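You operate a simulated robot arm through the tools that you are given. There is no shell and no other tool. Be economical: measure what you need, move in short steps, check, and stop when the job is done.

You are at the controls of a simulated robot arm. One attempt, no reset.

Task
Fit the clip named on the card to the slat in the clip setter.
Fine: lock the slat first; draw the pusher back and free the slat after.

The check looks at the end state, three seconds after you hand in, the way a careful person would. Anything else that was tipped, shoved, dropped, spilled or broken makes it a failure.

Robot
A 7-joint arm with a two-finger parallel gripper, fixed in place. Base frame: the origin is at the foot of the arm, x ahead of it, y to its left, z up; the work surface is at about z = 87. Lengths are in cm, angles in degrees, forces in N, time in s.
With the tool pointing down near the work surface it reaches from about 30 to 70 cm from the base axis. Its first joint turns from -66.0 to 66.0 degrees. Payload 1.57 kg.
Tool frame: the origin (TCP) lies between the finger pads and is the grasp point; the fingertips stand 3 cm ahead of it; z points along the fingers, y is the line along which they close. Largest opening 11 cm; finger width 2.4, thickness 1.2; the body of the gripper, 4.8 by 11.2 cm, starts 7.8 cm behind the TCP.
Orientation is that of the tool frame in the base frame, as a unit quaternion [x, y, z, w]. With the fingers straight down and closing along the base's y, the tool's x points along the base's -x, its y along +y and its z along -z.

Tools
- The arm moves only by the tool send_rows. Its arguments are lists of equal length, an entry for each row: "linear": the shift along the tool's x, y, z in cm, a list of three; "dr": the turn, a rotation vector about the tool's x, y, z in degrees, a list of three; "gripper": the finger opening in cm, from 0 to 11. In form: {"linear": [[tx, ty, tz], ...], "dr": [[wx, wy, wz], ...], "gripper": [gripper, ...]}. A call has 1 to 20 rows; each row shifts and turns the commanded pose from where the row before left it, along the tool's axes as they then stand. Rows are played at 5 a second. More than 5 cm and 8.6 degrees between two rows, or a gripper value outside its range, and nothing of the call is played. Where a pose cannot be reached the arm comes as near as it can. A force on the tool above 90 N (or 10 N above the force at the start of the call, whichever is more), or a blocked arm, ends the call early, and 0.2 s more pass. The fingers move at their own pace (about 10.8 cm/s each) and stop on an object; they squeeze with about 28 N. The grip force told is the motor's: it shows also when the fingers shut on nothing. Time passes only in rows, and 0.2 s behind the last, so rows that do not move let the fingers close. The reply holds the time, the measured pose of the TCP, the force on the tool along the base axes, the opening and the grip force, in the units named above and with some noise.
- Cameras (640 x 400 px; columns grow to the right, rows downward): "scene" is fixed at [15.49, -38.19, 142.14]; the picture's right is [0.86, -0.51, 0.00], its down [-0.21, -0.35, -0.91] and it looks along [0.46, 0.79, -0.41] (base axes); focal length 315 px, centre (320, 200). "wrist" rides on the gripper at [7, 1.6, -14.1] in the tool frame; the picture's right is [-0.23, 0.97, 0.00], its down [-0.86, -0.20, -0.48] and it looks along [-0.47, -0.11, 0.88] (tool axes); focal length 222 px, centre (320, 200). There is no depth. A picture from a camera that has moved, and an enlarged one, comes with that camera's place and axes in the base frame and with its lens.
- grab_frame(camera): a new picture of that camera. The clock stands still meanwhile.
- inspect(camera, box): a new picture of the part [left, top, right, bottom] of that camera's present view, enlarged. The clock stands still meanwhile.
- sign_off(): hands the job in; it is judged then, once.

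Work in short steps. Places have to be worked out from the pictures, the camera data and where the tool is seen: move nearer, look again, correct. Check each grasp and each placing, and mend what went wrong. You have 120 turns and 84 pictures in all, those below and enlarged ones among them. Open the gripper and draw the arm clear of the work before you hand the job in, unless the task says otherwise; then end with one line.

The tools are called after ">>>" as a command line: name --argument value ..., lists and objects as JSON in quotes. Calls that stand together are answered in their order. send_rows: Moves the arm, as the interface text tells. Its arguments: {"type":"object","properties":{"linear":{"type":"array"},"dr":{"type":"array"},"gripper":{"type":"array"}},"required":["linear","dr","gripper"]} The other tools are called the same way: grab_frame (camera) takes a picture; inspect (camera, box) takes an enlarged picture of a part of a camera's view; sign_off () hands the job in.

At the start:

```text
time_s: 0.0
ee_pos: [28.27, 19.83, 124.98]
tool_rot: [0.0, 1.0, 0.0, 0.0]
wrist_force: [-0.2, -0.5, -0.4]
opening: 10.99
grasp_force: 0.0
```

scene: 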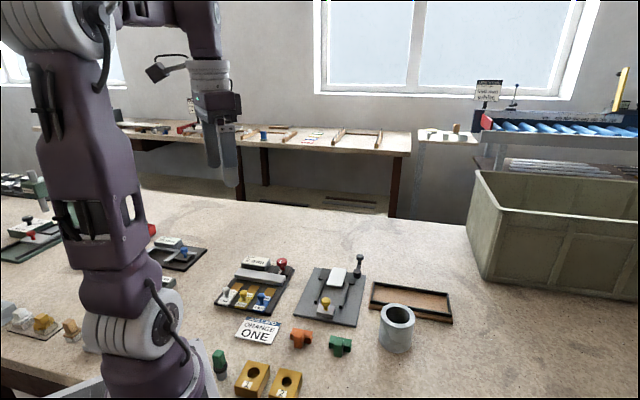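
wrist: 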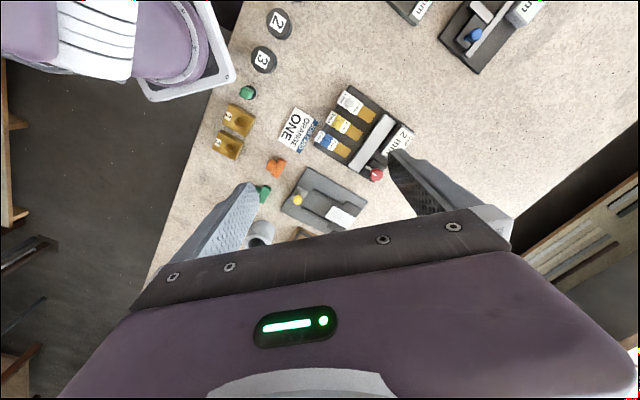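

The card appears to read "ORANGE ONE". I enlarge the work area in both views.

>>> inspect --camera "scene" --box '[200, 240, 460, 400]'

>>> inspect --camera "wrist" --box '[200, 70, 440, 240]'

>>> inspect --camera "scene" --box '[0, 200, 220, 380]'

```text
2.46 times, centred on (330, 320) of scene
camera zoom: at [15.49, -38.19, 142.14], right [0.86, -0.51, 0.0], down [-0.21, -0.35, -0.91], along [0.46, 0.79, -0.41], focal length 776 px, centre (295, -95)
```

zoom: 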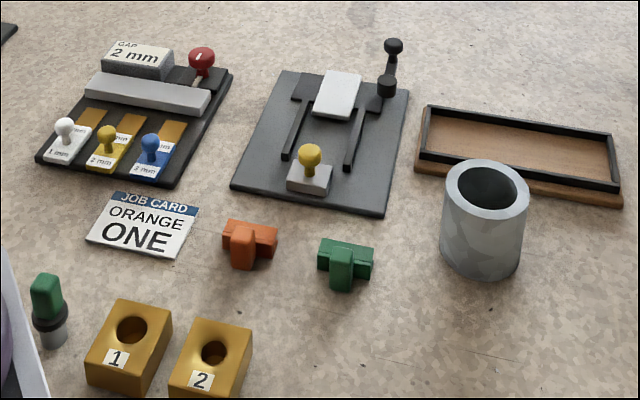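

```text
2.35 times, centred on (320, 155) of wrist
camera zoom: at [21.36, 21.4, 139.31], right [0.23, 0.97, 0.0], down [0.86, -0.2, 0.48], along [0.47, -0.11, -0.88], focal length 523 px, centre (320, 306)
```

zoom: 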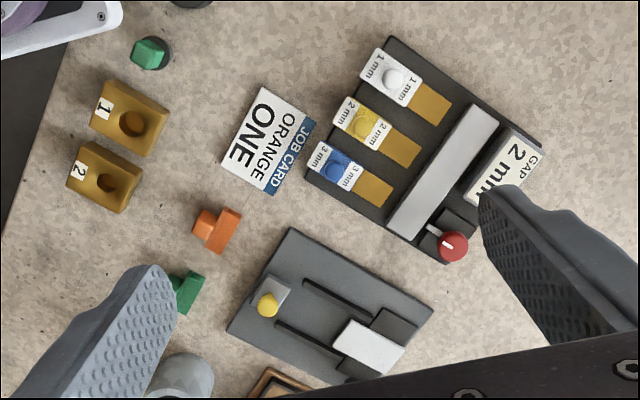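

```text
2.22 times, centred on (110, 290) of scene
camera zoom: at [15.49, -38.19, 142.14], right [0.86, -0.51, 0.0], down [-0.21, -0.35, -0.91], along [0.46, 0.79, -0.41], focal length 701 px, centre (787, 0)
```

zoom: 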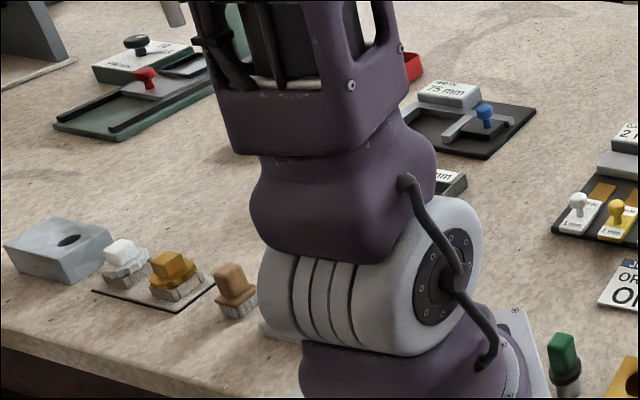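

The card names the ORANGE clip (orange, one). I move above the setter at safe height to get a closer top view.

>>> send_rows --linear '[[-3.5, -1.4, 1], [-3.5, -1.4, 1], [-3.5, -1.4, 1], [-3.5, -1.4, 1], [-3, -1.2, 1], [-3, -1.2, 1], [0, 0, 0]]' --dr '[[0, 0, 0], [0, 0, 0], [0, 0, 0], [0, 0, 0], [0, 0, 0], [0, 0, 0], [0, 0, 0]]' --gripper '[11, 11, 11, 11, 11, 11, 11]'

>>> grab_frame --camera "wrist"

>>> grab_frame --camera "scene"

```text
time_s: 1.6
ee_pos: [48.45, 11.91, 119.08]
tool_rot: [0.001, 1.0, 0.0, -0.001]
wrist_force: [0.6, 0.2, -0.9]
opening: 11.0
grasp_force: 0.1
```

```text
78 pictures are left
camera wrist: at [41.43, 13.38, 133.36], right [0.23, 0.97, 0.0], down [0.86, -0.2, 0.48], along [0.47, -0.11, -0.88], focal length 222 px, centre (320, 200)
```

wrist: 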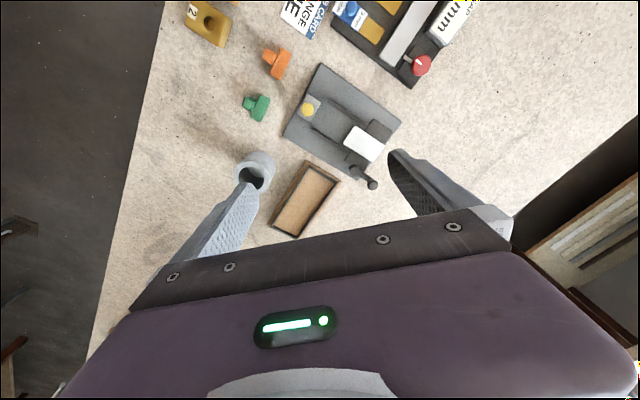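

```text
77 pictures are left
```

scene: 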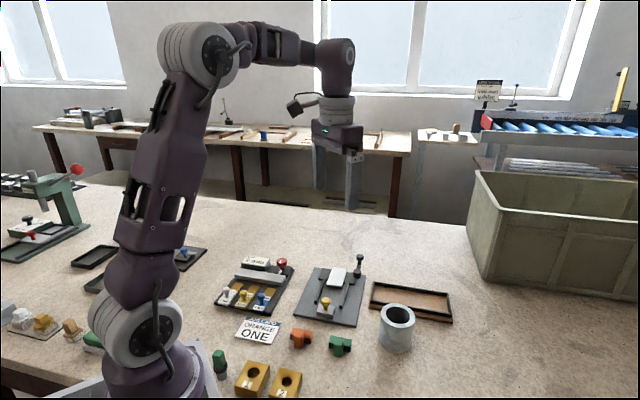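

>>> inspect --camera "wrist" --box '[220, 30, 420, 200]'

>>> inspect --camera "scene" --box '[270, 240, 390, 360]'

```text
2.35 times, centred on (320, 115) of wrist
camera zoom: at [41.43, 13.38, 133.36], right [0.23, 0.97, 0.0], down [0.86, -0.2, 0.48], along [0.47, -0.11, -0.88], focal length 523 px, centre (320, 400)
```

zoom: 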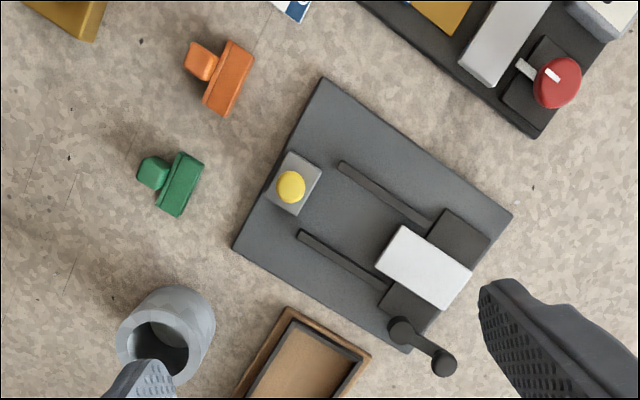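

```text
3.33 times, centred on (330, 300) of scene
camera zoom: at [15.49, -38.19, 142.14], right [0.86, -0.51, 0.0], down [-0.21, -0.35, -0.91], along [0.46, 0.79, -0.41], focal length 1051 px, centre (287, -133)
```

zoom: 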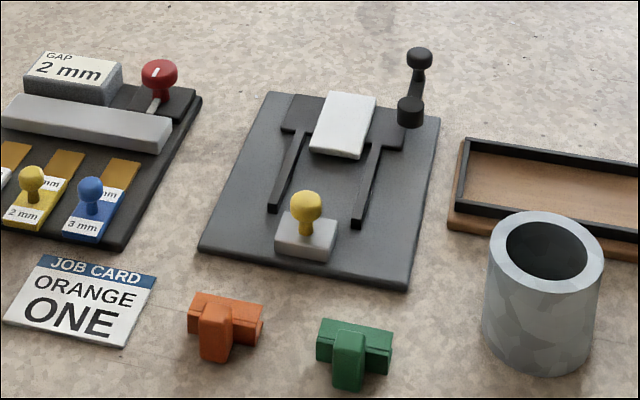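

The setter sits at 45°: the push direction is about (0.71, 0.71), the lane centre passes (50.8, 15.5), the pusher knob is near (45.4, 10.3) and the lever knob near (61, 19, 93). I go lower for a close look at the lever and slat.

>>> send_rows --linear '[[-1, 1, 4], [-1, 1, 4], [-1, 1, 4], [0, 0, 0]]' --dr '[[0, 0, 0], [0, 0, 0], [0, 0, 0], [0, 0, 0]]' --gripper '[11, 11, 11, 11]'

>>> grab_frame --camera "wrist"

>>> inspect --camera "scene" --box '[310, 245, 380, 290]'

>>> inspect --camera "scene" --box '[280, 315, 360, 365]'

```text
time_s: 2.6
ee_pos: [51.37, 14.81, 106.93]
tool_rot: [0.0, 1.0, 0.0, 0.001]
wrist_force: [0.1, -0.1, -0.5]
opening: 10.99
grasp_force: 0.0
```

```text
74 pictures are left
camera wrist: at [44.31, 16.35, 121.27], right [0.23, 0.97, 0.0], down [0.86, -0.2, 0.48], along [0.47, -0.11, -0.88], focal length 222 px, centre (320, 200)
```

wrist: 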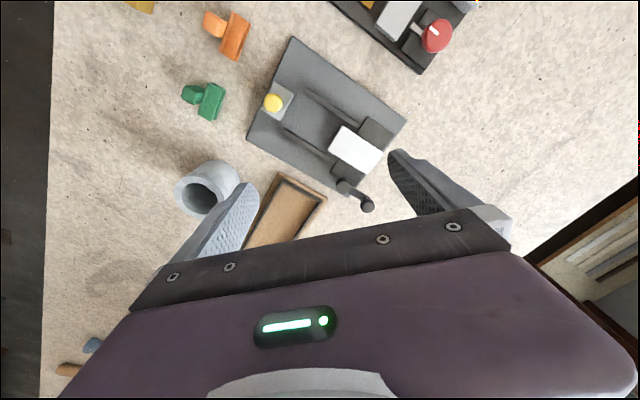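

```text
8.89 times, centred on (345, 268) of scene
camera zoom: at [15.49, -38.19, 142.14], right [0.86, -0.51, 0.0], down [-0.21, -0.35, -0.91], along [0.46, 0.79, -0.41], focal length 2803 px, centre (98, -400)
```

zoom: 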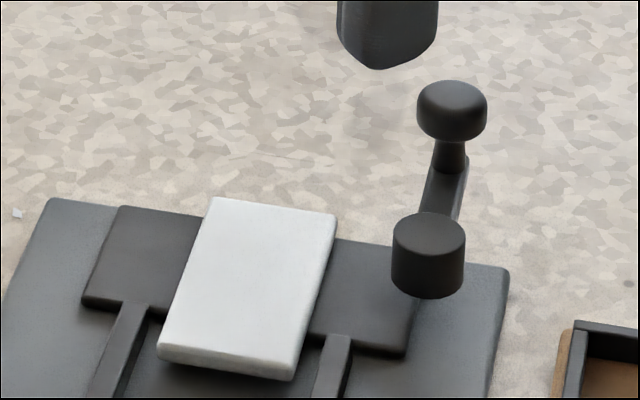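

```text
8.00 times, centred on (320, 340) of scene
camera zoom: at [15.49, -38.19, 142.14], right [0.86, -0.51, 0.0], down [-0.21, -0.35, -0.91], along [0.46, 0.79, -0.41], focal length 2523 px, centre (320, -920)
```

zoom: 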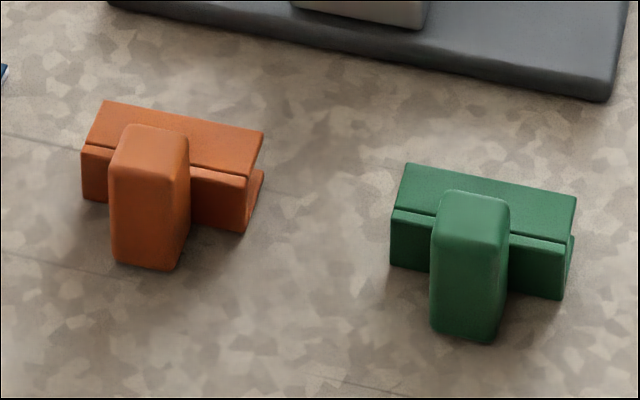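

The lever is a crank on a vertical post with an upright knob at its end; it should swing about 90° over the slat. The orange clip's mouth faces the slat and its stem faces the pusher. I go above the lever knob and turn the tool 90° so the fingers close along base x.

>>> send_rows --linear '[[-3.3, 1.5, 0.3], [-3.3, 1.5, 0.3], [-3.2, 1.4, 0.3], [0, 0, 0], [0, 0, 0], [0, 0, 0], [0, 0, 0], [0, 0, 0], [0, 0, 0], [0, 0, 0], [0, 0, 0], [0, 0, 0], [0, 0, 0], [0, 0, 0], [0, 0, 0]]' --dr '[[0, 0, 0], [0, 0, 0], [0, 0, 0], [0, 0, 8.182], [0, 0, 8.182], [0, 0, 8.182], [0, 0, 8.182], [0, 0, 8.182], [0, 0, 8.182], [0, 0, 8.182], [0, 0, 8.182], [0, 0, 8.182], [0, 0, 8.182], [0, 0, 8.18], [0, 0, 0]]' --gripper '[5, 5, 5, 5, 5, 5, 5, 5, 5, 5, 5, 5, 5, 5, 5]'

>>> grab_frame --camera "wrist"

>>> grab_frame --camera "scene"

```text
time_s: 5.8
ee_pos: [61.12, 19.21, 106.05]
tool_rot: [0.708, 0.707, 0.001, 0.0]
wrist_force: [-1.4, 0.2, 0.2]
opening: 5.04
grasp_force: 0.2
```

```text
71 pictures are left
camera wrist: at [62.78, 26.18, 120.39], right [0.97, -0.23, 0.0], down [-0.2, -0.85, 0.48], along [-0.11, -0.47, -0.88], focal length 222 px, centre (320, 200)
```

wrist: 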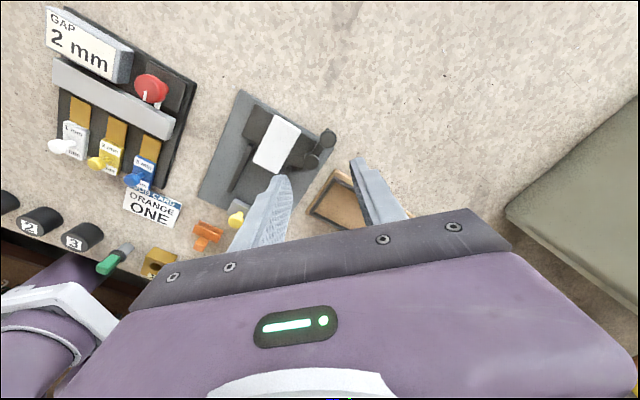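

```text
70 pictures are left
```

scene: 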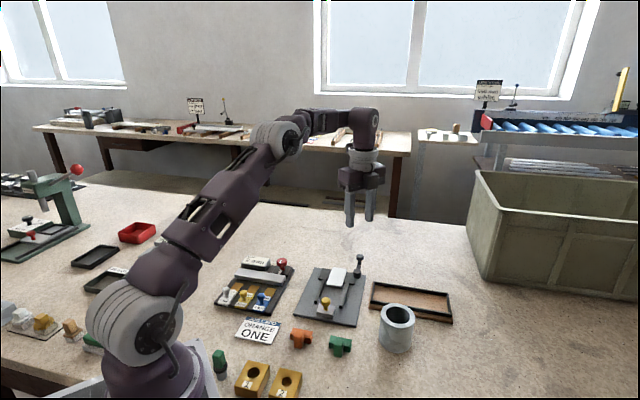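

Now refine the lever knob's place from this new viewpoint.

>>> inspect --camera "wrist" --box '[200, 80, 360, 180]'

```text
4.00 times, centred on (280, 130) of wrist
camera zoom: at [62.78, 26.18, 120.39], right [0.97, -0.23, 0.0], down [-0.2, -0.85, 0.48], along [-0.11, -0.47, -0.88], focal length 888 px, centre (480, 480)
```

zoom: 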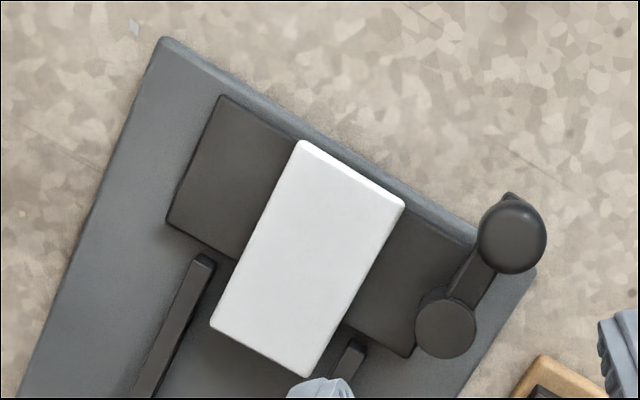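

Knob estimated at (62.0, 19.4), top about z 92.5; arm about z 90. Descend to above it and check.

>>> send_rows --linear '[[0.2, 0.9, 2], [0, 0, 4], [0, 0, 3.5], [0, 0, 0]]' --dr '[[0, 0, 0], [0, 0, 0], [0, 0, 0], [0, 0, 0]]' --gripper '[5, 5, 5, 5]'

>>> grab_frame --camera "wrist"

>>> inspect --camera "scene" --box '[310, 220, 410, 300]'

```text
time_s: 6.8
ee_pos: [61.98, 19.32, 96.44]
tool_rot: [0.708, 0.707, 0.0, 0.0]
wrist_force: [-0.7, -0.6, -0.5]
opening: 5.01
grasp_force: 0.0
```

```text
68 pictures are left
camera wrist: at [63.64, 26.38, 110.81], right [0.97, -0.23, 0.0], down [-0.2, -0.86, 0.48], along [-0.11, -0.47, -0.88], focal length 222 px, centre (320, 200)
```

wrist: 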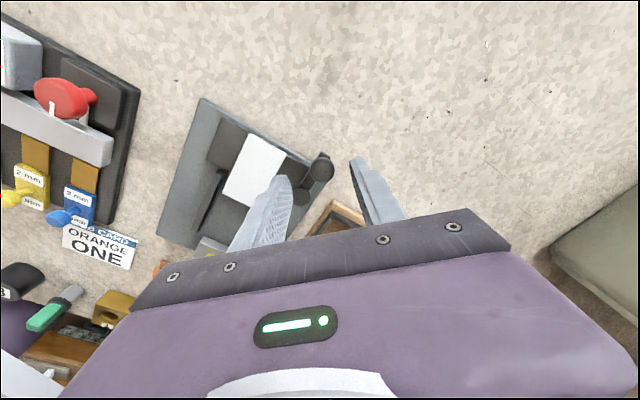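

```text
5.00 times, centred on (360, 260) of scene
camera zoom: at [15.49, -38.19, 142.14], right [0.86, -0.51, 0.0], down [-0.21, -0.35, -0.91], along [0.46, 0.79, -0.41], focal length 1577 px, centre (120, -100)
```

zoom: 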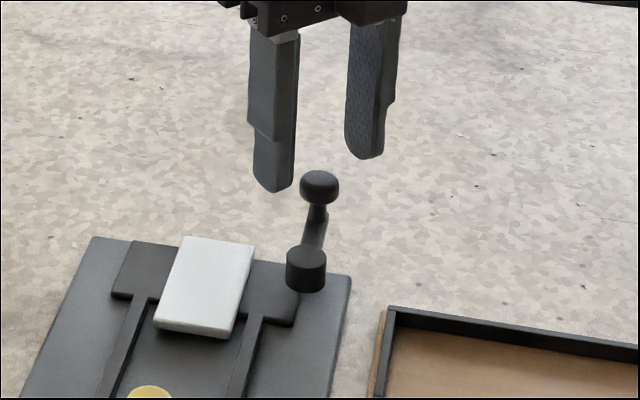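

Aligned (knob ≈ (62.1, 19.5)). Descend so the tips flank the knob head, then grip.

>>> send_rows --linear '[[0.2, 0.1, 1.5], [0, 0, 1.6], [0, 0, 0], [0, 0, 0], [0, 0, 0], [0, 0, 0]]' --dr '[[0, 0, 0], [0, 0, 0], [0, 0, 0], [0, 0, 0], [0, 0, 0], [0, 0, 0]]' --gripper '[5, 5, 5, 1, 1, 1]'

>>> inspect --camera "scene" --box '[310, 220, 410, 300]'

>>> grab_frame --camera "wrist"

```text
time_s: 8.2
ee_pos: [62.19, 19.72, 93.46]
tool_rot: [0.706, 0.708, 0.001, 0.001]
wrist_force: [8.5, 4.2, -5.2]
opening: 2.15
grasp_force: 34.5
```

```text
5.00 times, centred on (360, 260) of scene
camera zoom: at [15.52, -38.18, 142.14], right [0.86, -0.51, 0.0], down [-0.21, -0.35, -0.91], along [0.46, 0.79, -0.41], focal length 1577 px, centre (120, -100)
```

zoom: 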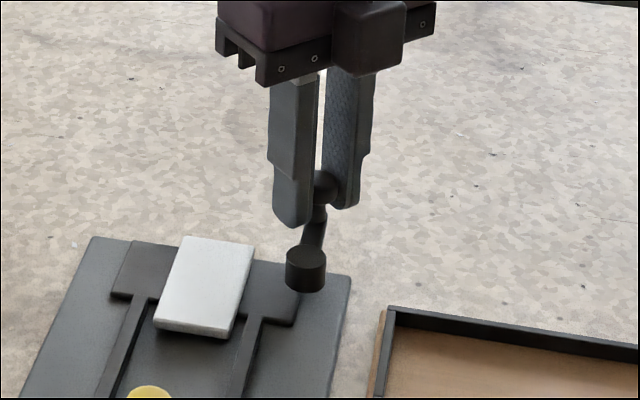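

```text
65 pictures are left
camera wrist: at [63.8, 26.61, 107.79], right [0.97, -0.23, 0.0], down [-0.2, -0.86, 0.48], along [-0.11, -0.47, -0.88], focal length 222 px, centre (320, 200)
```

wrist: 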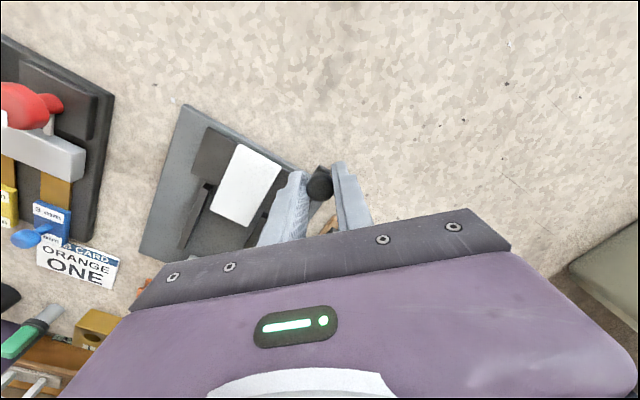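

Knob gripped at 2.15 cm. I swing it counter-clockwise (toward the slat) about the post in small arc steps, 30° first, and check the forces.

>>> send_rows --linear '[[0.47, -0.56, 0], [0.37, -0.635, 0], [0.25, -0.69, 0], [0, 0, 0]]' --dr '[[0, 0, 0], [0, 0, 0], [0, 0, 0], [0, 0, 0]]' --gripper '[1, 1, 1, 1]'

>>> inspect --camera "scene" --box '[310, 220, 410, 300]'

```text
time_s: 9.2
ee_pos: [60.28, 20.75, 93.53]
tool_rot: [0.707, 0.707, 0.001, 0.0]
wrist_force: [4.2, 2.6, 7.1]
opening: 2.16
grasp_force: 34.3
```

```text
5.00 times, centred on (360, 260) of scene
camera zoom: at [15.48, -38.18, 142.14], right [0.86, -0.51, 0.0], down [-0.21, -0.35, -0.91], along [0.46, 0.79, -0.41], focal length 1577 px, centre (120, -100)
```

zoom: 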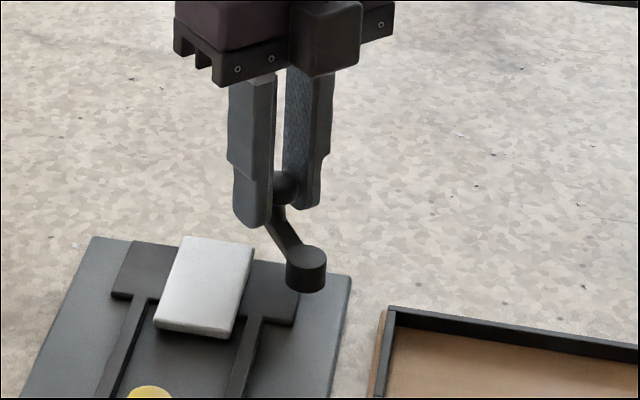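

The crank turns freely. Continue the arc to the 90° swing.

>>> send_rows --linear '[[0.13, -0.72, 0], [0, -0.73, 0], [-0.13, -0.72, 0], [-0.25, -0.69, 0], [-0.37, -0.635, 0], [-0.47, -0.56, 0], [0, 0, 0]]' --dr '[[0, 0, 0], [0, 0, 0], [0, 0, 0], [0, 0, 0], [0, 0, 0], [0, 0, 0], [0, 0, 0]]' --gripper '[1, 1, 1, 1, 1, 1, 1]'

>>> inspect --camera "scene" --box '[300, 220, 400, 300]'

>>> inspect --camera "wrist" --box '[220, 90, 420, 240]'

```text
time_s: 10.8
ee_pos: [56.17, 19.72, 93.52]
tool_rot: [0.707, 0.707, 0.002, 0.0]
wrist_force: [13.2, 8.1, -7.0]
opening: 2.15
grasp_force: 34.5
```

```text
5.00 times, centred on (350, 260) of scene
camera zoom: at [15.53, -38.16, 142.14], right [0.86, -0.51, 0.0], down [-0.21, -0.35, -0.91], along [0.46, 0.79, -0.41], focal length 1577 px, centre (170, -100)
```

zoom: 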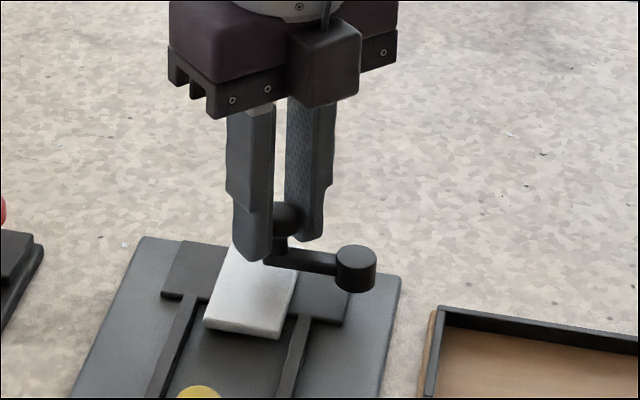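

```text
2.67 times, centred on (320, 165) of wrist
camera zoom: at [57.89, 26.58, 107.8], right [0.97, -0.23, 0.0], down [-0.2, -0.86, 0.48], along [-0.11, -0.47, -0.88], focal length 592 px, centre (320, 293)
```

zoom: 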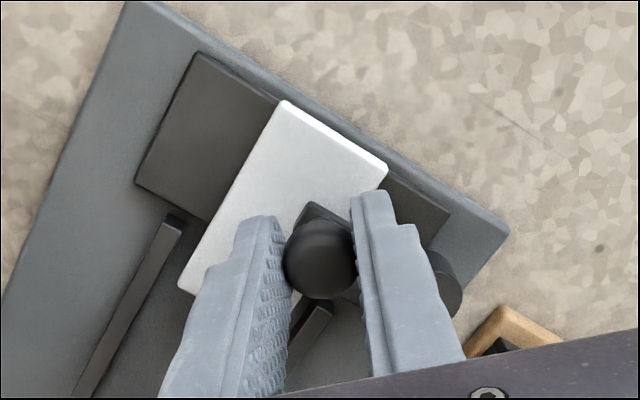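

The arm now lies across the slat. I press slightly further to see whether there is a stop.

>>> send_rows --linear '[[-0.22, -0.19, 0], [-0.22, -0.19, 0], [0, 0, 0]]' --dr '[[0, 0, 0], [0, 0, 0], [0, 0, 0]]' --gripper '[1, 1, 1]'

```text
time_s: 11.6
ee_pos: [56.31, 19.5, 93.57]
tool_rot: [0.706, 0.708, 0.007, 0.002]
wrist_force: [39.9, 27.8, -8.7]
opening: 2.17
grasp_force: 34.6
```

It hits a hard stop (force rose, no motion), so the slat is locked. Back off the preload, release and rise.

>>> send_rows --linear '[[0.2, 0.17, 0], [0.15, 0.1, 0], [0, 0, 0], [0, 0, 0], [0, 0, 0], [0, 0, -3], [0, 0, -4], [0, 0, -4], [0, 0, 0]]' --dr '[[0, 0, 0], [0, 0, 0], [0, 0, 0], [0, 0, 0], [0, 0, 0], [0, 0, 0], [0, 0, 0], [0, 0, 0], [0, 0, 0]]' --gripper '[1, 1, 3.8, 3.8, 3.8, 3.8, 3.8, 3.8, 3.8]'

>>> inspect --camera "wrist" --box '[180, 60, 400, 220]'

>>> inspect --camera "scene" --box '[280, 240, 380, 320]'

```text
time_s: 13.6
ee_pos: [56.05, 19.56, 104.42]
tool_rot: [0.707, 0.707, 0.0, 0.0]
wrist_force: [0.6, -0.5, -0.2]
opening: 3.8
grasp_force: 0.2
```

```text
2.50 times, centred on (290, 140) of wrist
camera zoom: at [57.77, 26.45, 118.78], right [0.97, -0.23, 0.0], down [-0.2, -0.86, 0.48], along [-0.11, -0.47, -0.88], focal length 555 px, centre (395, 350)
```

zoom: 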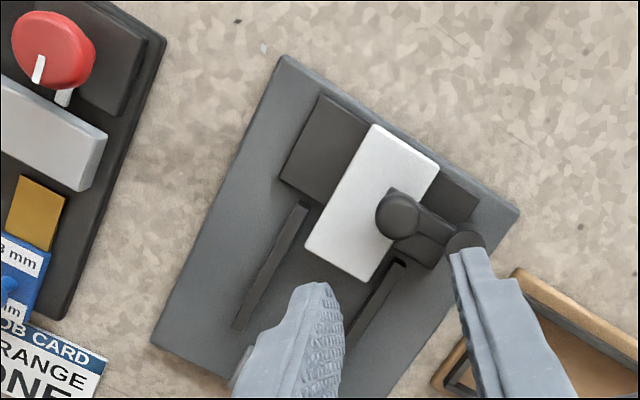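

```text
5.00 times, centred on (330, 280) of scene
camera zoom: at [15.48, -38.19, 142.14], right [0.86, -0.51, 0.0], down [-0.21, -0.35, -0.91], along [0.46, 0.79, -0.41], focal length 1577 px, centre (270, -200)
```

zoom: 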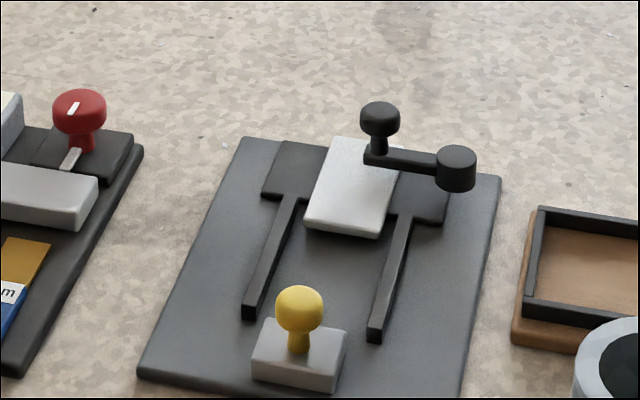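

Slat locked. Now go to above the orange clip (~(37.3, 6.9)) and turn the tool to 45° so the fingers close along the stem-mouth direction.

>>> send_rows --linear '[[-2.4, -3.6, 0], [-2.4, -3.6, 0], [-2.4, -3.6, 0], [-2.4, -3.6, 0], [-2.4, -3.6, 0], [0, 0, 0], [0, 0, 0], [0, 0, 0], [0, 0, 0], [0, 0, 0], [0, 0, 0], [0, 0, 0]]' --dr '[[0, 0, 0], [0, 0, 0], [0, 0, 0], [0, 0, 0], [0, 0, 0], [0, 0, -7.5], [0, 0, -7.5], [0, 0, -7.5], [0, 0, -7.5], [0, 0, -7.5], [0, 0, -7.5], [0, 0, 0]]' --gripper '[8, 8, 8, 8, 8, 8, 8, 8, 8, 8, 8, 8]'

>>> grab_frame --camera "wrist"

```text
time_s: 16.2
ee_pos: [38.12, 7.42, 104.49]
tool_rot: [0.382, 0.924, -0.001, 0.0]
wrist_force: [-0.3, 0.2, 1.2]
opening: 8.01
grasp_force: 0.1
```

```text
59 pictures are left
camera wrist: at [34.3, 13.51, 118.8], right [0.85, 0.53, 0.0], down [0.47, -0.74, 0.48], along [0.25, -0.41, -0.88], focal length 222 px, centre (320, 200)
```

wrist: 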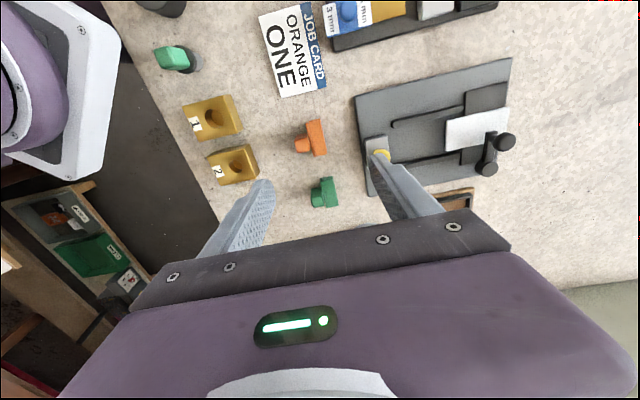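

>>> inspect --camera "wrist" --box '[270, 90, 430, 190]'

```text
4.00 times, centred on (350, 140) of wrist
camera zoom: at [34.3, 13.51, 118.8], right [0.85, 0.53, 0.0], down [0.47, -0.74, 0.48], along [0.25, -0.41, -0.88], focal length 888 px, centre (200, 440)
```

zoom: 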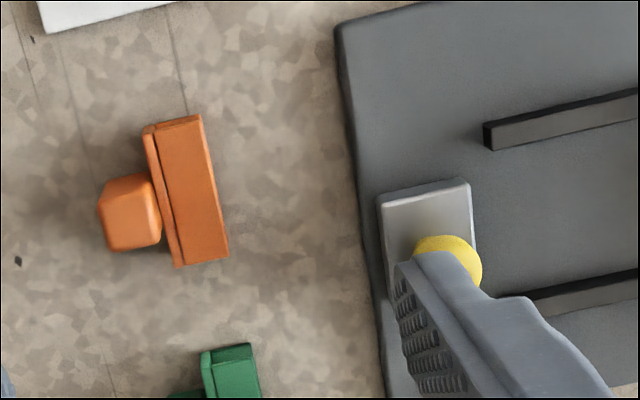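

Clip centre estimated at (36.8, 6.6), aligned at 45°, about 3.8 cm stem-to-mouth. Descend above it with a 6 cm opening and look.

>>> send_rows --linear '[[0.35, -1.5, 2], [0, 0, 4], [0, 0, 4], [0, 0, 0]]' --dr '[[0, 0, 0], [0, 0, 0], [0, 0, 0], [0, 0, 0]]' --gripper '[6, 6, 6, 6]'

>>> inspect --camera "wrist" --box '[220, 100, 420, 225]'

>>> inspect --camera "scene" --box '[250, 280, 370, 370]'

```text
time_s: 17.2
ee_pos: [36.69, 6.67, 94.32]
tool_rot: [0.383, 0.924, 0.0, 0.001]
wrist_force: [0.1, 0.1, 0.5]
opening: 6.01
grasp_force: 0.1
```

```text
3.20 times, centred on (320, 162) of wrist
camera zoom: at [32.95, 12.72, 108.79], right [0.85, 0.53, 0.0], down [0.46, -0.75, 0.48], along [0.25, -0.41, -0.88], focal length 711 px, centre (320, 320)
```

zoom: 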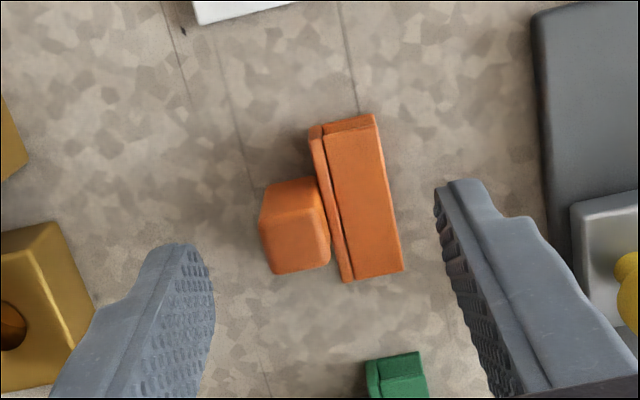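

```text
4.44 times, centred on (310, 325) of scene
camera zoom: at [15.49, -38.19, 142.14], right [0.86, -0.51, 0.0], down [-0.21, -0.35, -0.91], along [0.46, 0.79, -0.41], focal length 1402 px, centre (364, -356)
```

zoom: 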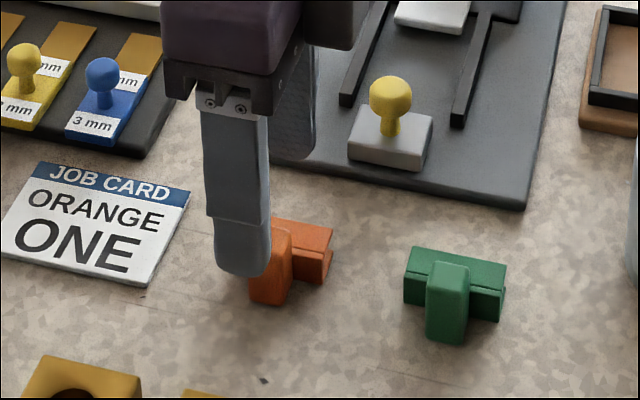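

Clip centred well between the fingers; a small shift of 0.25 toward its stem centre, then descend to tips ~0.6 cm above the table and close.

>>> send_rows --linear '[[-0.25, 0.13, 1.8], [0, 0, 1.9], [0, 0, 0], [0, 0, 0], [0, 0, 0], [0, 0, 0]]' --dr '[[0, 0, 0], [0, 0, 0], [0, 0, 0], [0, 0, 0], [0, 0, 0], [0, 0, 0]]' --gripper '[6, 6, 6, 3, 3, 3]'

>>> inspect --camera "wrist" --box '[220, 100, 420, 225]'

>>> inspect --camera "scene" --box '[250, 280, 370, 370]'

```text
time_s: 18.6
ee_pos: [37.1, 6.63, 90.84]
tool_rot: [0.383, 0.924, -0.001, 0.0]
wrist_force: [-0.6, -0.2, 1.0]
opening: 3.67
grasp_force: 27.7
```

```text
3.20 times, centred on (320, 162) of wrist
camera zoom: at [33.21, 12.62, 105.18], right [0.85, 0.53, 0.0], down [0.46, -0.75, 0.48], along [0.25, -0.41, -0.88], focal length 711 px, centre (320, 320)
```

zoom: 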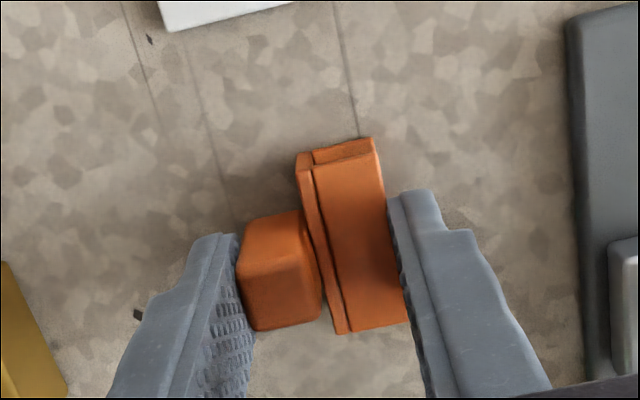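

```text
4.44 times, centred on (310, 325) of scene
camera zoom: at [15.49, -38.19, 142.14], right [0.86, -0.51, 0.0], down [-0.21, -0.35, -0.91], along [0.46, 0.79, -0.41], focal length 1402 px, centre (364, -356)
```

zoom: 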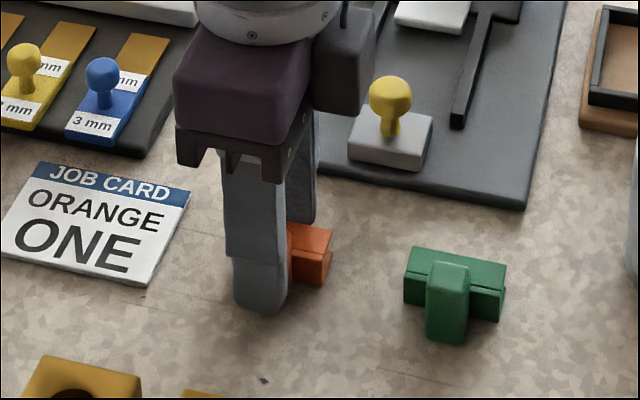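

Clip gripped (3.67 cm). Lift 9 cm and carry it to above the lane, target TCP about (49.2, 13.7).

>>> send_rows --linear '[[0, 0, -2], [0, 0, -3.5], [0, 0, -3.5], [-0.9, 3.4, 0], [-0.9, 3.4, 0], [-0.9, 3.4, 0], [-0.87, 3.34, 0], [0, 0, 0]]' --dr '[[0, 0, 0], [0, 0, 0], [0, 0, 0], [0, 0, 0], [0, 0, 0], [0, 0, 0], [0, 0, 0], [0, 0, 0]]' --gripper '[3, 3, 3, 3, 3, 3, 3, 3]'

>>> inspect --camera "wrist" --box '[160, 60, 480, 260]'

>>> inspect --camera "scene" --box '[270, 230, 400, 330]'

```text
time_s: 20.4
ee_pos: [49.26, 13.74, 99.82]
tool_rot: [0.382, 0.924, 0.0, -0.001]
wrist_force: [-0.3, -1.3, 0.0]
opening: 3.63
grasp_force: 27.0
```

```text
2.00 times, centred on (320, 160) of wrist
camera zoom: at [45.5, 19.74, 114.08], right [0.85, 0.53, 0.0], down [0.46, -0.75, 0.48], along [0.25, -0.41, -0.88], focal length 444 px, centre (320, 280)
```

zoom: 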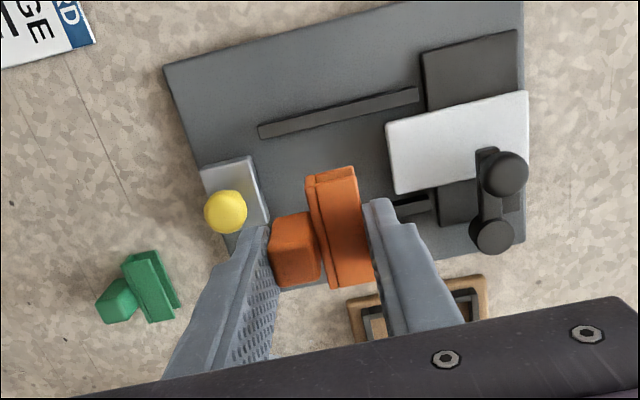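

```text
4.00 times, centred on (335, 280) of scene
camera zoom: at [15.49, -38.19, 142.14], right [0.86, -0.51, 0.0], down [-0.21, -0.35, -0.91], along [0.46, 0.79, -0.41], focal length 1262 px, centre (260, -120)
```

zoom: 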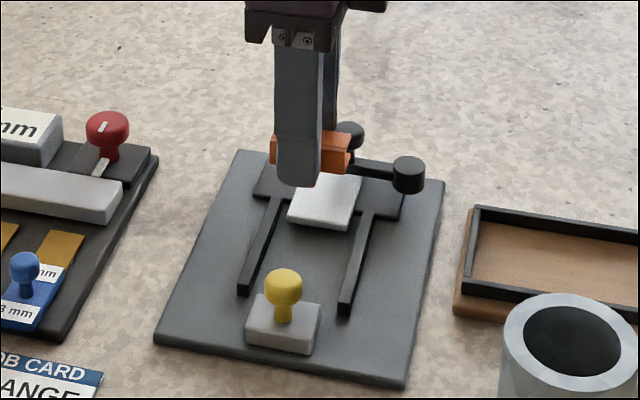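

Lane midline works out to x−y ≈ 35.15, slat front at x+y ≈ 68.7, pusher front at x+y ≈ 58.0. The rail gap is only slightly wider than the clip, so I zoom to measure the clip in the grip.

>>> inspect --camera "wrist" --box '[270, 130, 370, 210]'

>>> inspect --camera "wrist" --box '[250, 80, 410, 180]'

```text
5.00 times, centred on (320, 170) of wrist
camera zoom: at [45.5, 19.74, 114.08], right [0.85, 0.53, 0.0], down [0.46, -0.75, 0.48], along [0.25, -0.41, -0.88], focal length 1111 px, centre (320, 350)
```

zoom: 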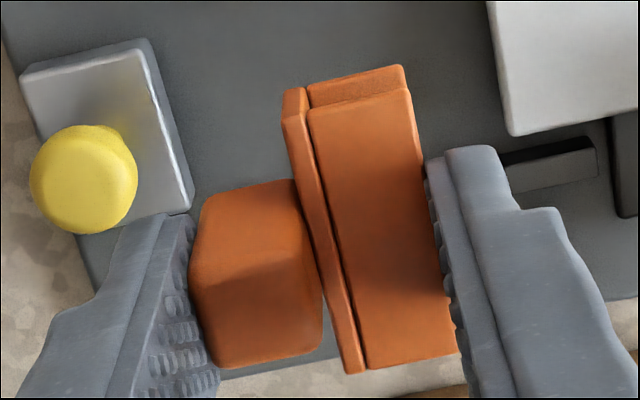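

```text
4.00 times, centred on (330, 130) of wrist
camera zoom: at [45.5, 19.74, 114.08], right [0.85, 0.53, 0.0], down [0.46, -0.75, 0.48], along [0.25, -0.41, -0.88], focal length 888 px, centre (280, 480)
```

zoom: 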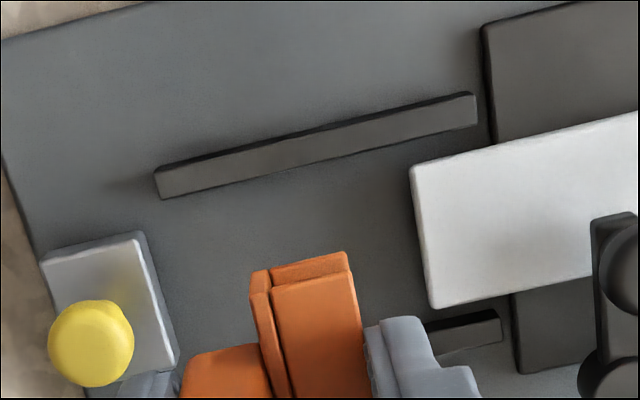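

Clip midline is about 0.1 cm off in the grip; shift slightly and lower to just above the plate.

>>> send_rows --linear '[[0.1, 0.2, 0], [0, 0, 3], [0, 0, 3], [0, 0, 0.8], [0, 0, 0]]' --dr '[[0, 0, 0], [0, 0, 0], [0, 0, 0], [0, 0, 0], [0, 0, 0]]' --gripper '[3, 3, 3, 3, 3]'

>>> inspect --camera "wrist" --box '[240, 80, 420, 220]'

>>> inspect --camera "scene" --box '[290, 250, 380, 320]'

```text
time_s: 21.6
ee_pos: [49.34, 13.79, 92.91]
tool_rot: [0.383, 0.924, 0.001, 0.001]
wrist_force: [0.3, 0.1, 0.2]
opening: 3.67
grasp_force: 28.3
```

```text
2.86 times, centred on (330, 150) of wrist
camera zoom: at [45.43, 19.94, 107.29], right [0.85, 0.53, 0.0], down [0.46, -0.75, 0.48], along [0.25, -0.41, -0.88], focal length 635 px, centre (291, 343)
```

zoom: 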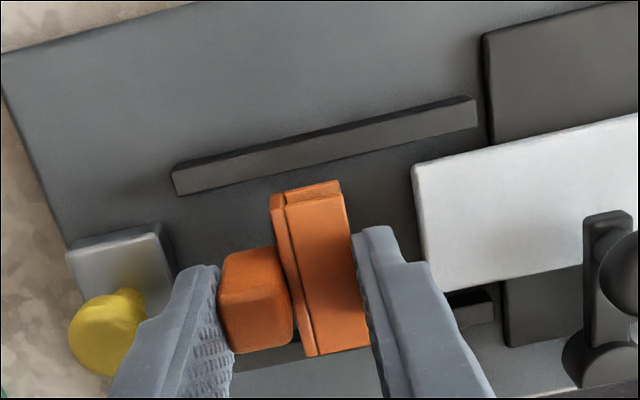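

```text
5.71 times, centred on (335, 285) of scene
camera zoom: at [15.49, -38.19, 142.14], right [0.86, -0.51, 0.0], down [-0.21, -0.35, -0.91], along [0.46, 0.79, -0.41], focal length 1802 px, centre (234, -286)
```

zoom: 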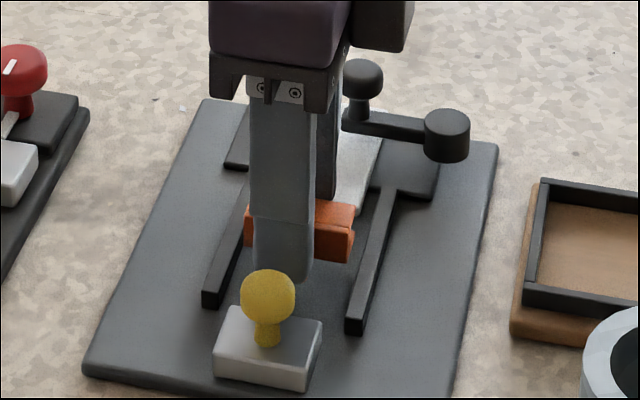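

The clip is centred between the rails. Lower in small steps until it rests.

>>> send_rows --linear '[[0, 0, 0.4], [0, 0, 0.3], [0, 0, 0]]' --dr '[[0, 0, 0], [0, 0, 0], [0, 0, 0]]' --gripper '[3, 3, 3]'

>>> inspect --camera "scene" --box '[300, 260, 370, 310]'

```text
time_s: 22.4
ee_pos: [49.3, 13.85, 92.31]
tool_rot: [0.381, 0.924, 0.0, 0.0]
wrist_force: [0.5, -0.4, 0.0]
opening: 3.65
grasp_force: 27.9
```

```text
8.00 times, centred on (335, 285) of scene
camera zoom: at [15.49, -38.19, 142.14], right [0.86, -0.51, 0.0], down [-0.21, -0.35, -0.91], along [0.46, 0.79, -0.41], focal length 2523 px, centre (200, -480)
```

zoom: 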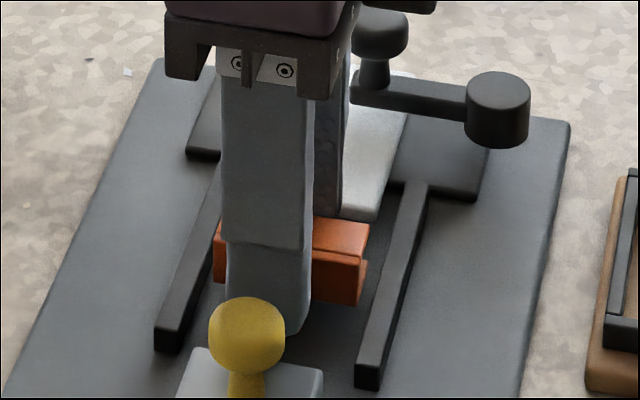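

No contact yet; continue down in 0.12 cm steps.

>>> send_rows --linear '[[0, 0, 0.12], [0, 0, 0.12], [0, 0, 0.12], [0, 0, 0]]' --dr '[[0, 0, 0], [0, 0, 0], [0, 0, 0], [0, 0, 0]]' --gripper '[3, 3, 3, 3]'

```text
time_s: 23.4
ee_pos: [49.35, 13.78, 91.9]
tool_rot: [0.382, 0.924, -0.001, 0.0]
wrist_force: [1.2, -0.3, 1.0]
opening: 3.65
grasp_force: 28.2
```

>>> send_rows --linear '[[0, 0, 0.12], [0, 0, 0.12], [0, 0, 0]]' --dr '[[0, 0, 0], [0, 0, 0], [0, 0, 0]]' --gripper '[3, 3, 3]'

>>> inspect --camera "scene" --box '[300, 260, 370, 310]'

```text
time_s: 24.2
ee_pos: [49.17, 13.86, 91.62]
tool_rot: [0.383, 0.924, 0.0, 0.0]
wrist_force: [-1.3, 0.1, -0.7]
opening: 3.65
grasp_force: 27.7
```

```text
8.00 times, centred on (335, 285) of scene
camera zoom: at [15.49, -38.19, 142.14], right [0.86, -0.51, 0.0], down [-0.21, -0.35, -0.91], along [0.46, 0.79, -0.41], focal length 2523 px, centre (200, -480)
```

zoom: 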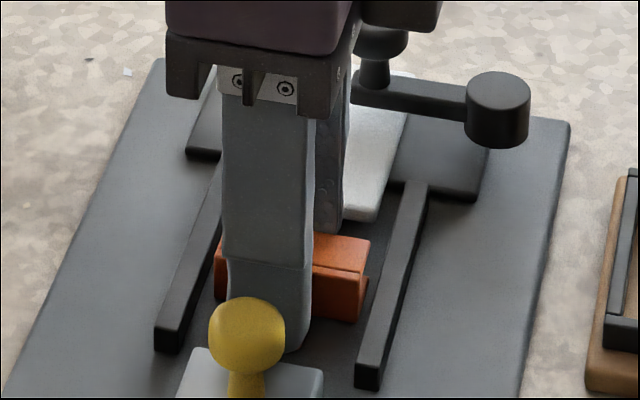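

Nearly down; two more small steps.

>>> send_rows --linear '[[0, 0, 0.1], [0, 0, 0.1], [0, 0, 0]]' --dr '[[0, 0, 0], [0, 0, 0], [0, 0, 0]]' --gripper '[3, 3, 3]'

```text
time_s: 25.0
ee_pos: [49.17, 13.8, 91.62]
tool_rot: [0.382, 0.924, 0.0, 0.0]
wrist_force: [-3.6, -1.5, 22.3]
opening: 3.67
grasp_force: 28.5
```

Contact (22 N). Ease up 0.15, open slightly to 4.5, wait, then rise straight.

>>> send_rows --linear '[[0, 0, -0.15], [0, 0, 0], [0, 0, 0], [0, 0, 0], [0, 0, -1], [0, 0, -3], [0, 0, -4], [0, 0, 0]]' --dr '[[0, 0, 0], [0, 0, 0], [0, 0, 0], [0, 0, 0], [0, 0, 0], [0, 0, 0], [0, 0, 0], [0, 0, 0]]' --gripper '[3, 4.5, 4.5, 4.5, 4.5, 4.5, 4.5, 4.5]'

>>> inspect --camera "wrist" --box '[220, 70, 420, 220]'

>>> inspect --camera "scene" --box '[290, 250, 380, 320]'

```text
time_s: 26.8
ee_pos: [49.3, 13.85, 99.59]
tool_rot: [0.383, 0.924, 0.0, 0.001]
wrist_force: [0.2, 0.5, 0.6]
opening: 4.5
grasp_force: 0.0
```

```text
2.67 times, centred on (320, 145) of wrist
camera zoom: at [45.44, 19.91, 113.96], right [0.85, 0.53, 0.0], down [0.46, -0.75, 0.48], along [0.25, -0.41, -0.88], focal length 592 px, centre (320, 347)
```

zoom: 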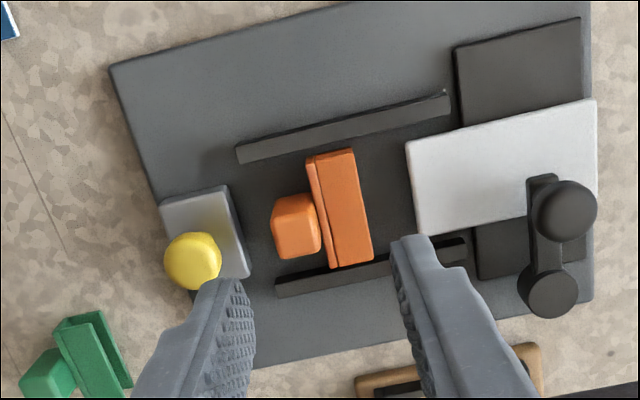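

```text
5.71 times, centred on (335, 285) of scene
camera zoom: at [15.48, -38.19, 142.14], right [0.86, -0.51, 0.0], down [-0.21, -0.35, -0.91], along [0.46, 0.79, -0.41], focal length 1802 px, centre (234, -286)
```

zoom: 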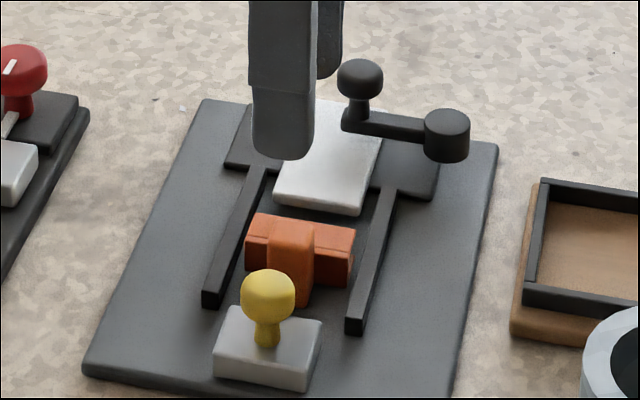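

Clip sits squarely between the rails, mouth toward the slat. Now turn the tool −90° so the fingers close across the lane, and hover over the yellow pusher knob (~(45.5, 10.3)).

>>> send_rows --linear '[[0, 0, -1], [0, 0, 0], [0, 0, 0], [0, 0, 0], [0, 0, 0], [0, 0, 0], [0, 0, 0], [0, 0, 0], [0, 0, 0], [0, 0, 0], [0, 0, 0], [2.6, 0.1, 0], [2.6, 0.1, 0], [0, 0, 0]]' --dr '[[0, 0, -8.182], [0, 0, -8.182], [0, 0, -8.182], [0, 0, -8.182], [0, 0, -8.182], [0, 0, -8.182], [0, 0, -8.182], [0, 0, -8.182], [0, 0, -8.182], [0, 0, -8.182], [0, 0, -8.18], [0, 0, 0], [0, 0, 0], [0, 0, 0]]' --gripper '[4.2, 4.2, 4.2, 4.2, 4.2, 4.2, 4.2, 4.2, 4.2, 4.2, 4.2, 4.2, 4.2, 4.2]'

>>> inspect --camera "wrist" --box '[200, 50, 440, 250]'

>>> inspect --camera "scene" --box '[270, 240, 390, 330]'

```text
time_s: 29.8
ee_pos: [45.34, 10.34, 100.59]
tool_rot: [-0.382, 0.924, 0.0, -0.001]
wrist_force: [0.3, 0.2, -0.6]
opening: 4.2
grasp_force: 0.0
```

```text
2.00 times, centred on (320, 150) of wrist
camera zoom: at [39.28, 6.55, 114.9], right [-0.53, 0.85, 0.0], down [0.75, 0.46, 0.48], along [0.41, 0.25, -0.88], focal length 444 px, centre (320, 300)
```

zoom: 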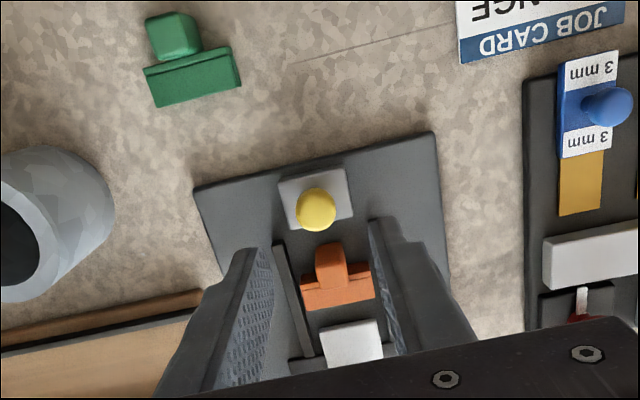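

```text
4.44 times, centred on (330, 285) of scene
camera zoom: at [15.48, -38.19, 142.14], right [0.86, -0.51, 0.0], down [-0.21, -0.35, -0.91], along [0.46, 0.79, -0.41], focal length 1402 px, centre (276, -178)
```

zoom: 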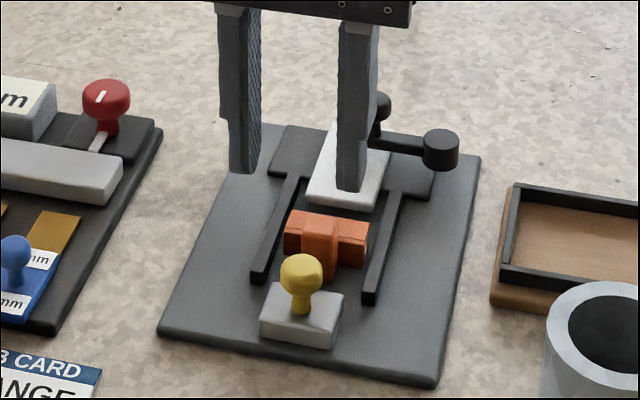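

Knob at about (45.4, 10.15). Small shift, descend to tips just above the block, and grip.

>>> send_rows --linear '[[0.1, -0.15, 3], [0, 0, 2.5], [0, 0, 1.5], [0, 0, 0], [0, 0, 0], [0, 0, 0], [0, 0, 0]]' --dr '[[0, 0, 0], [0, 0, 0], [0, 0, 0], [0, 0, 0], [0, 0, 0], [0, 0, 0], [0, 0, 0]]' --gripper '[4.2, 4.2, 4.2, 4.2, 1, 1, 1]'

>>> inspect --camera "scene" --box '[280, 250, 370, 320]'

>>> inspect --camera "wrist" --box '[220, 100, 420, 250]'

```text
time_s: 31.4
ee_pos: [45.36, 10.18, 93.52]
tool_rot: [-0.382, 0.924, 0.0, 0.0]
wrist_force: [12.3, -11.9, -12.8]
opening: 2.18
grasp_force: 34.7
```

```text
5.71 times, centred on (325, 285) of scene
camera zoom: at [15.54, -38.22, 142.13], right [0.86, -0.51, 0.0], down [-0.21, -0.35, -0.91], along [0.46, 0.79, -0.41], focal length 1802 px, centre (291, -286)
```

zoom: 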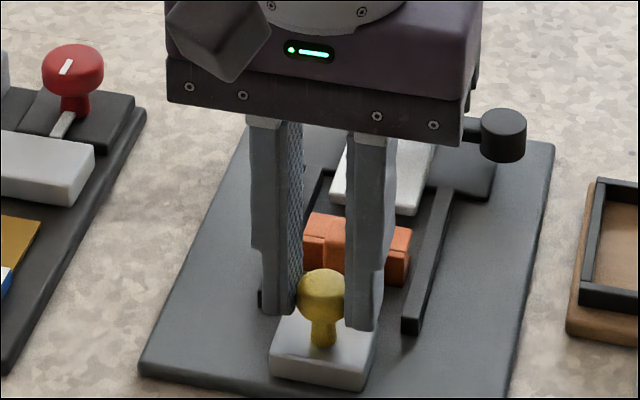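

```text
2.67 times, centred on (320, 175) of wrist
camera zoom: at [39.34, 6.29, 107.94], right [-0.53, 0.85, 0.0], down [0.75, 0.46, 0.48], along [0.41, 0.25, -0.88], focal length 592 px, centre (320, 267)
```

zoom: 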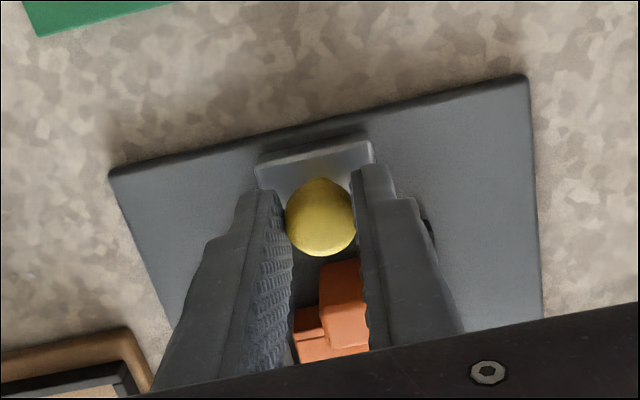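

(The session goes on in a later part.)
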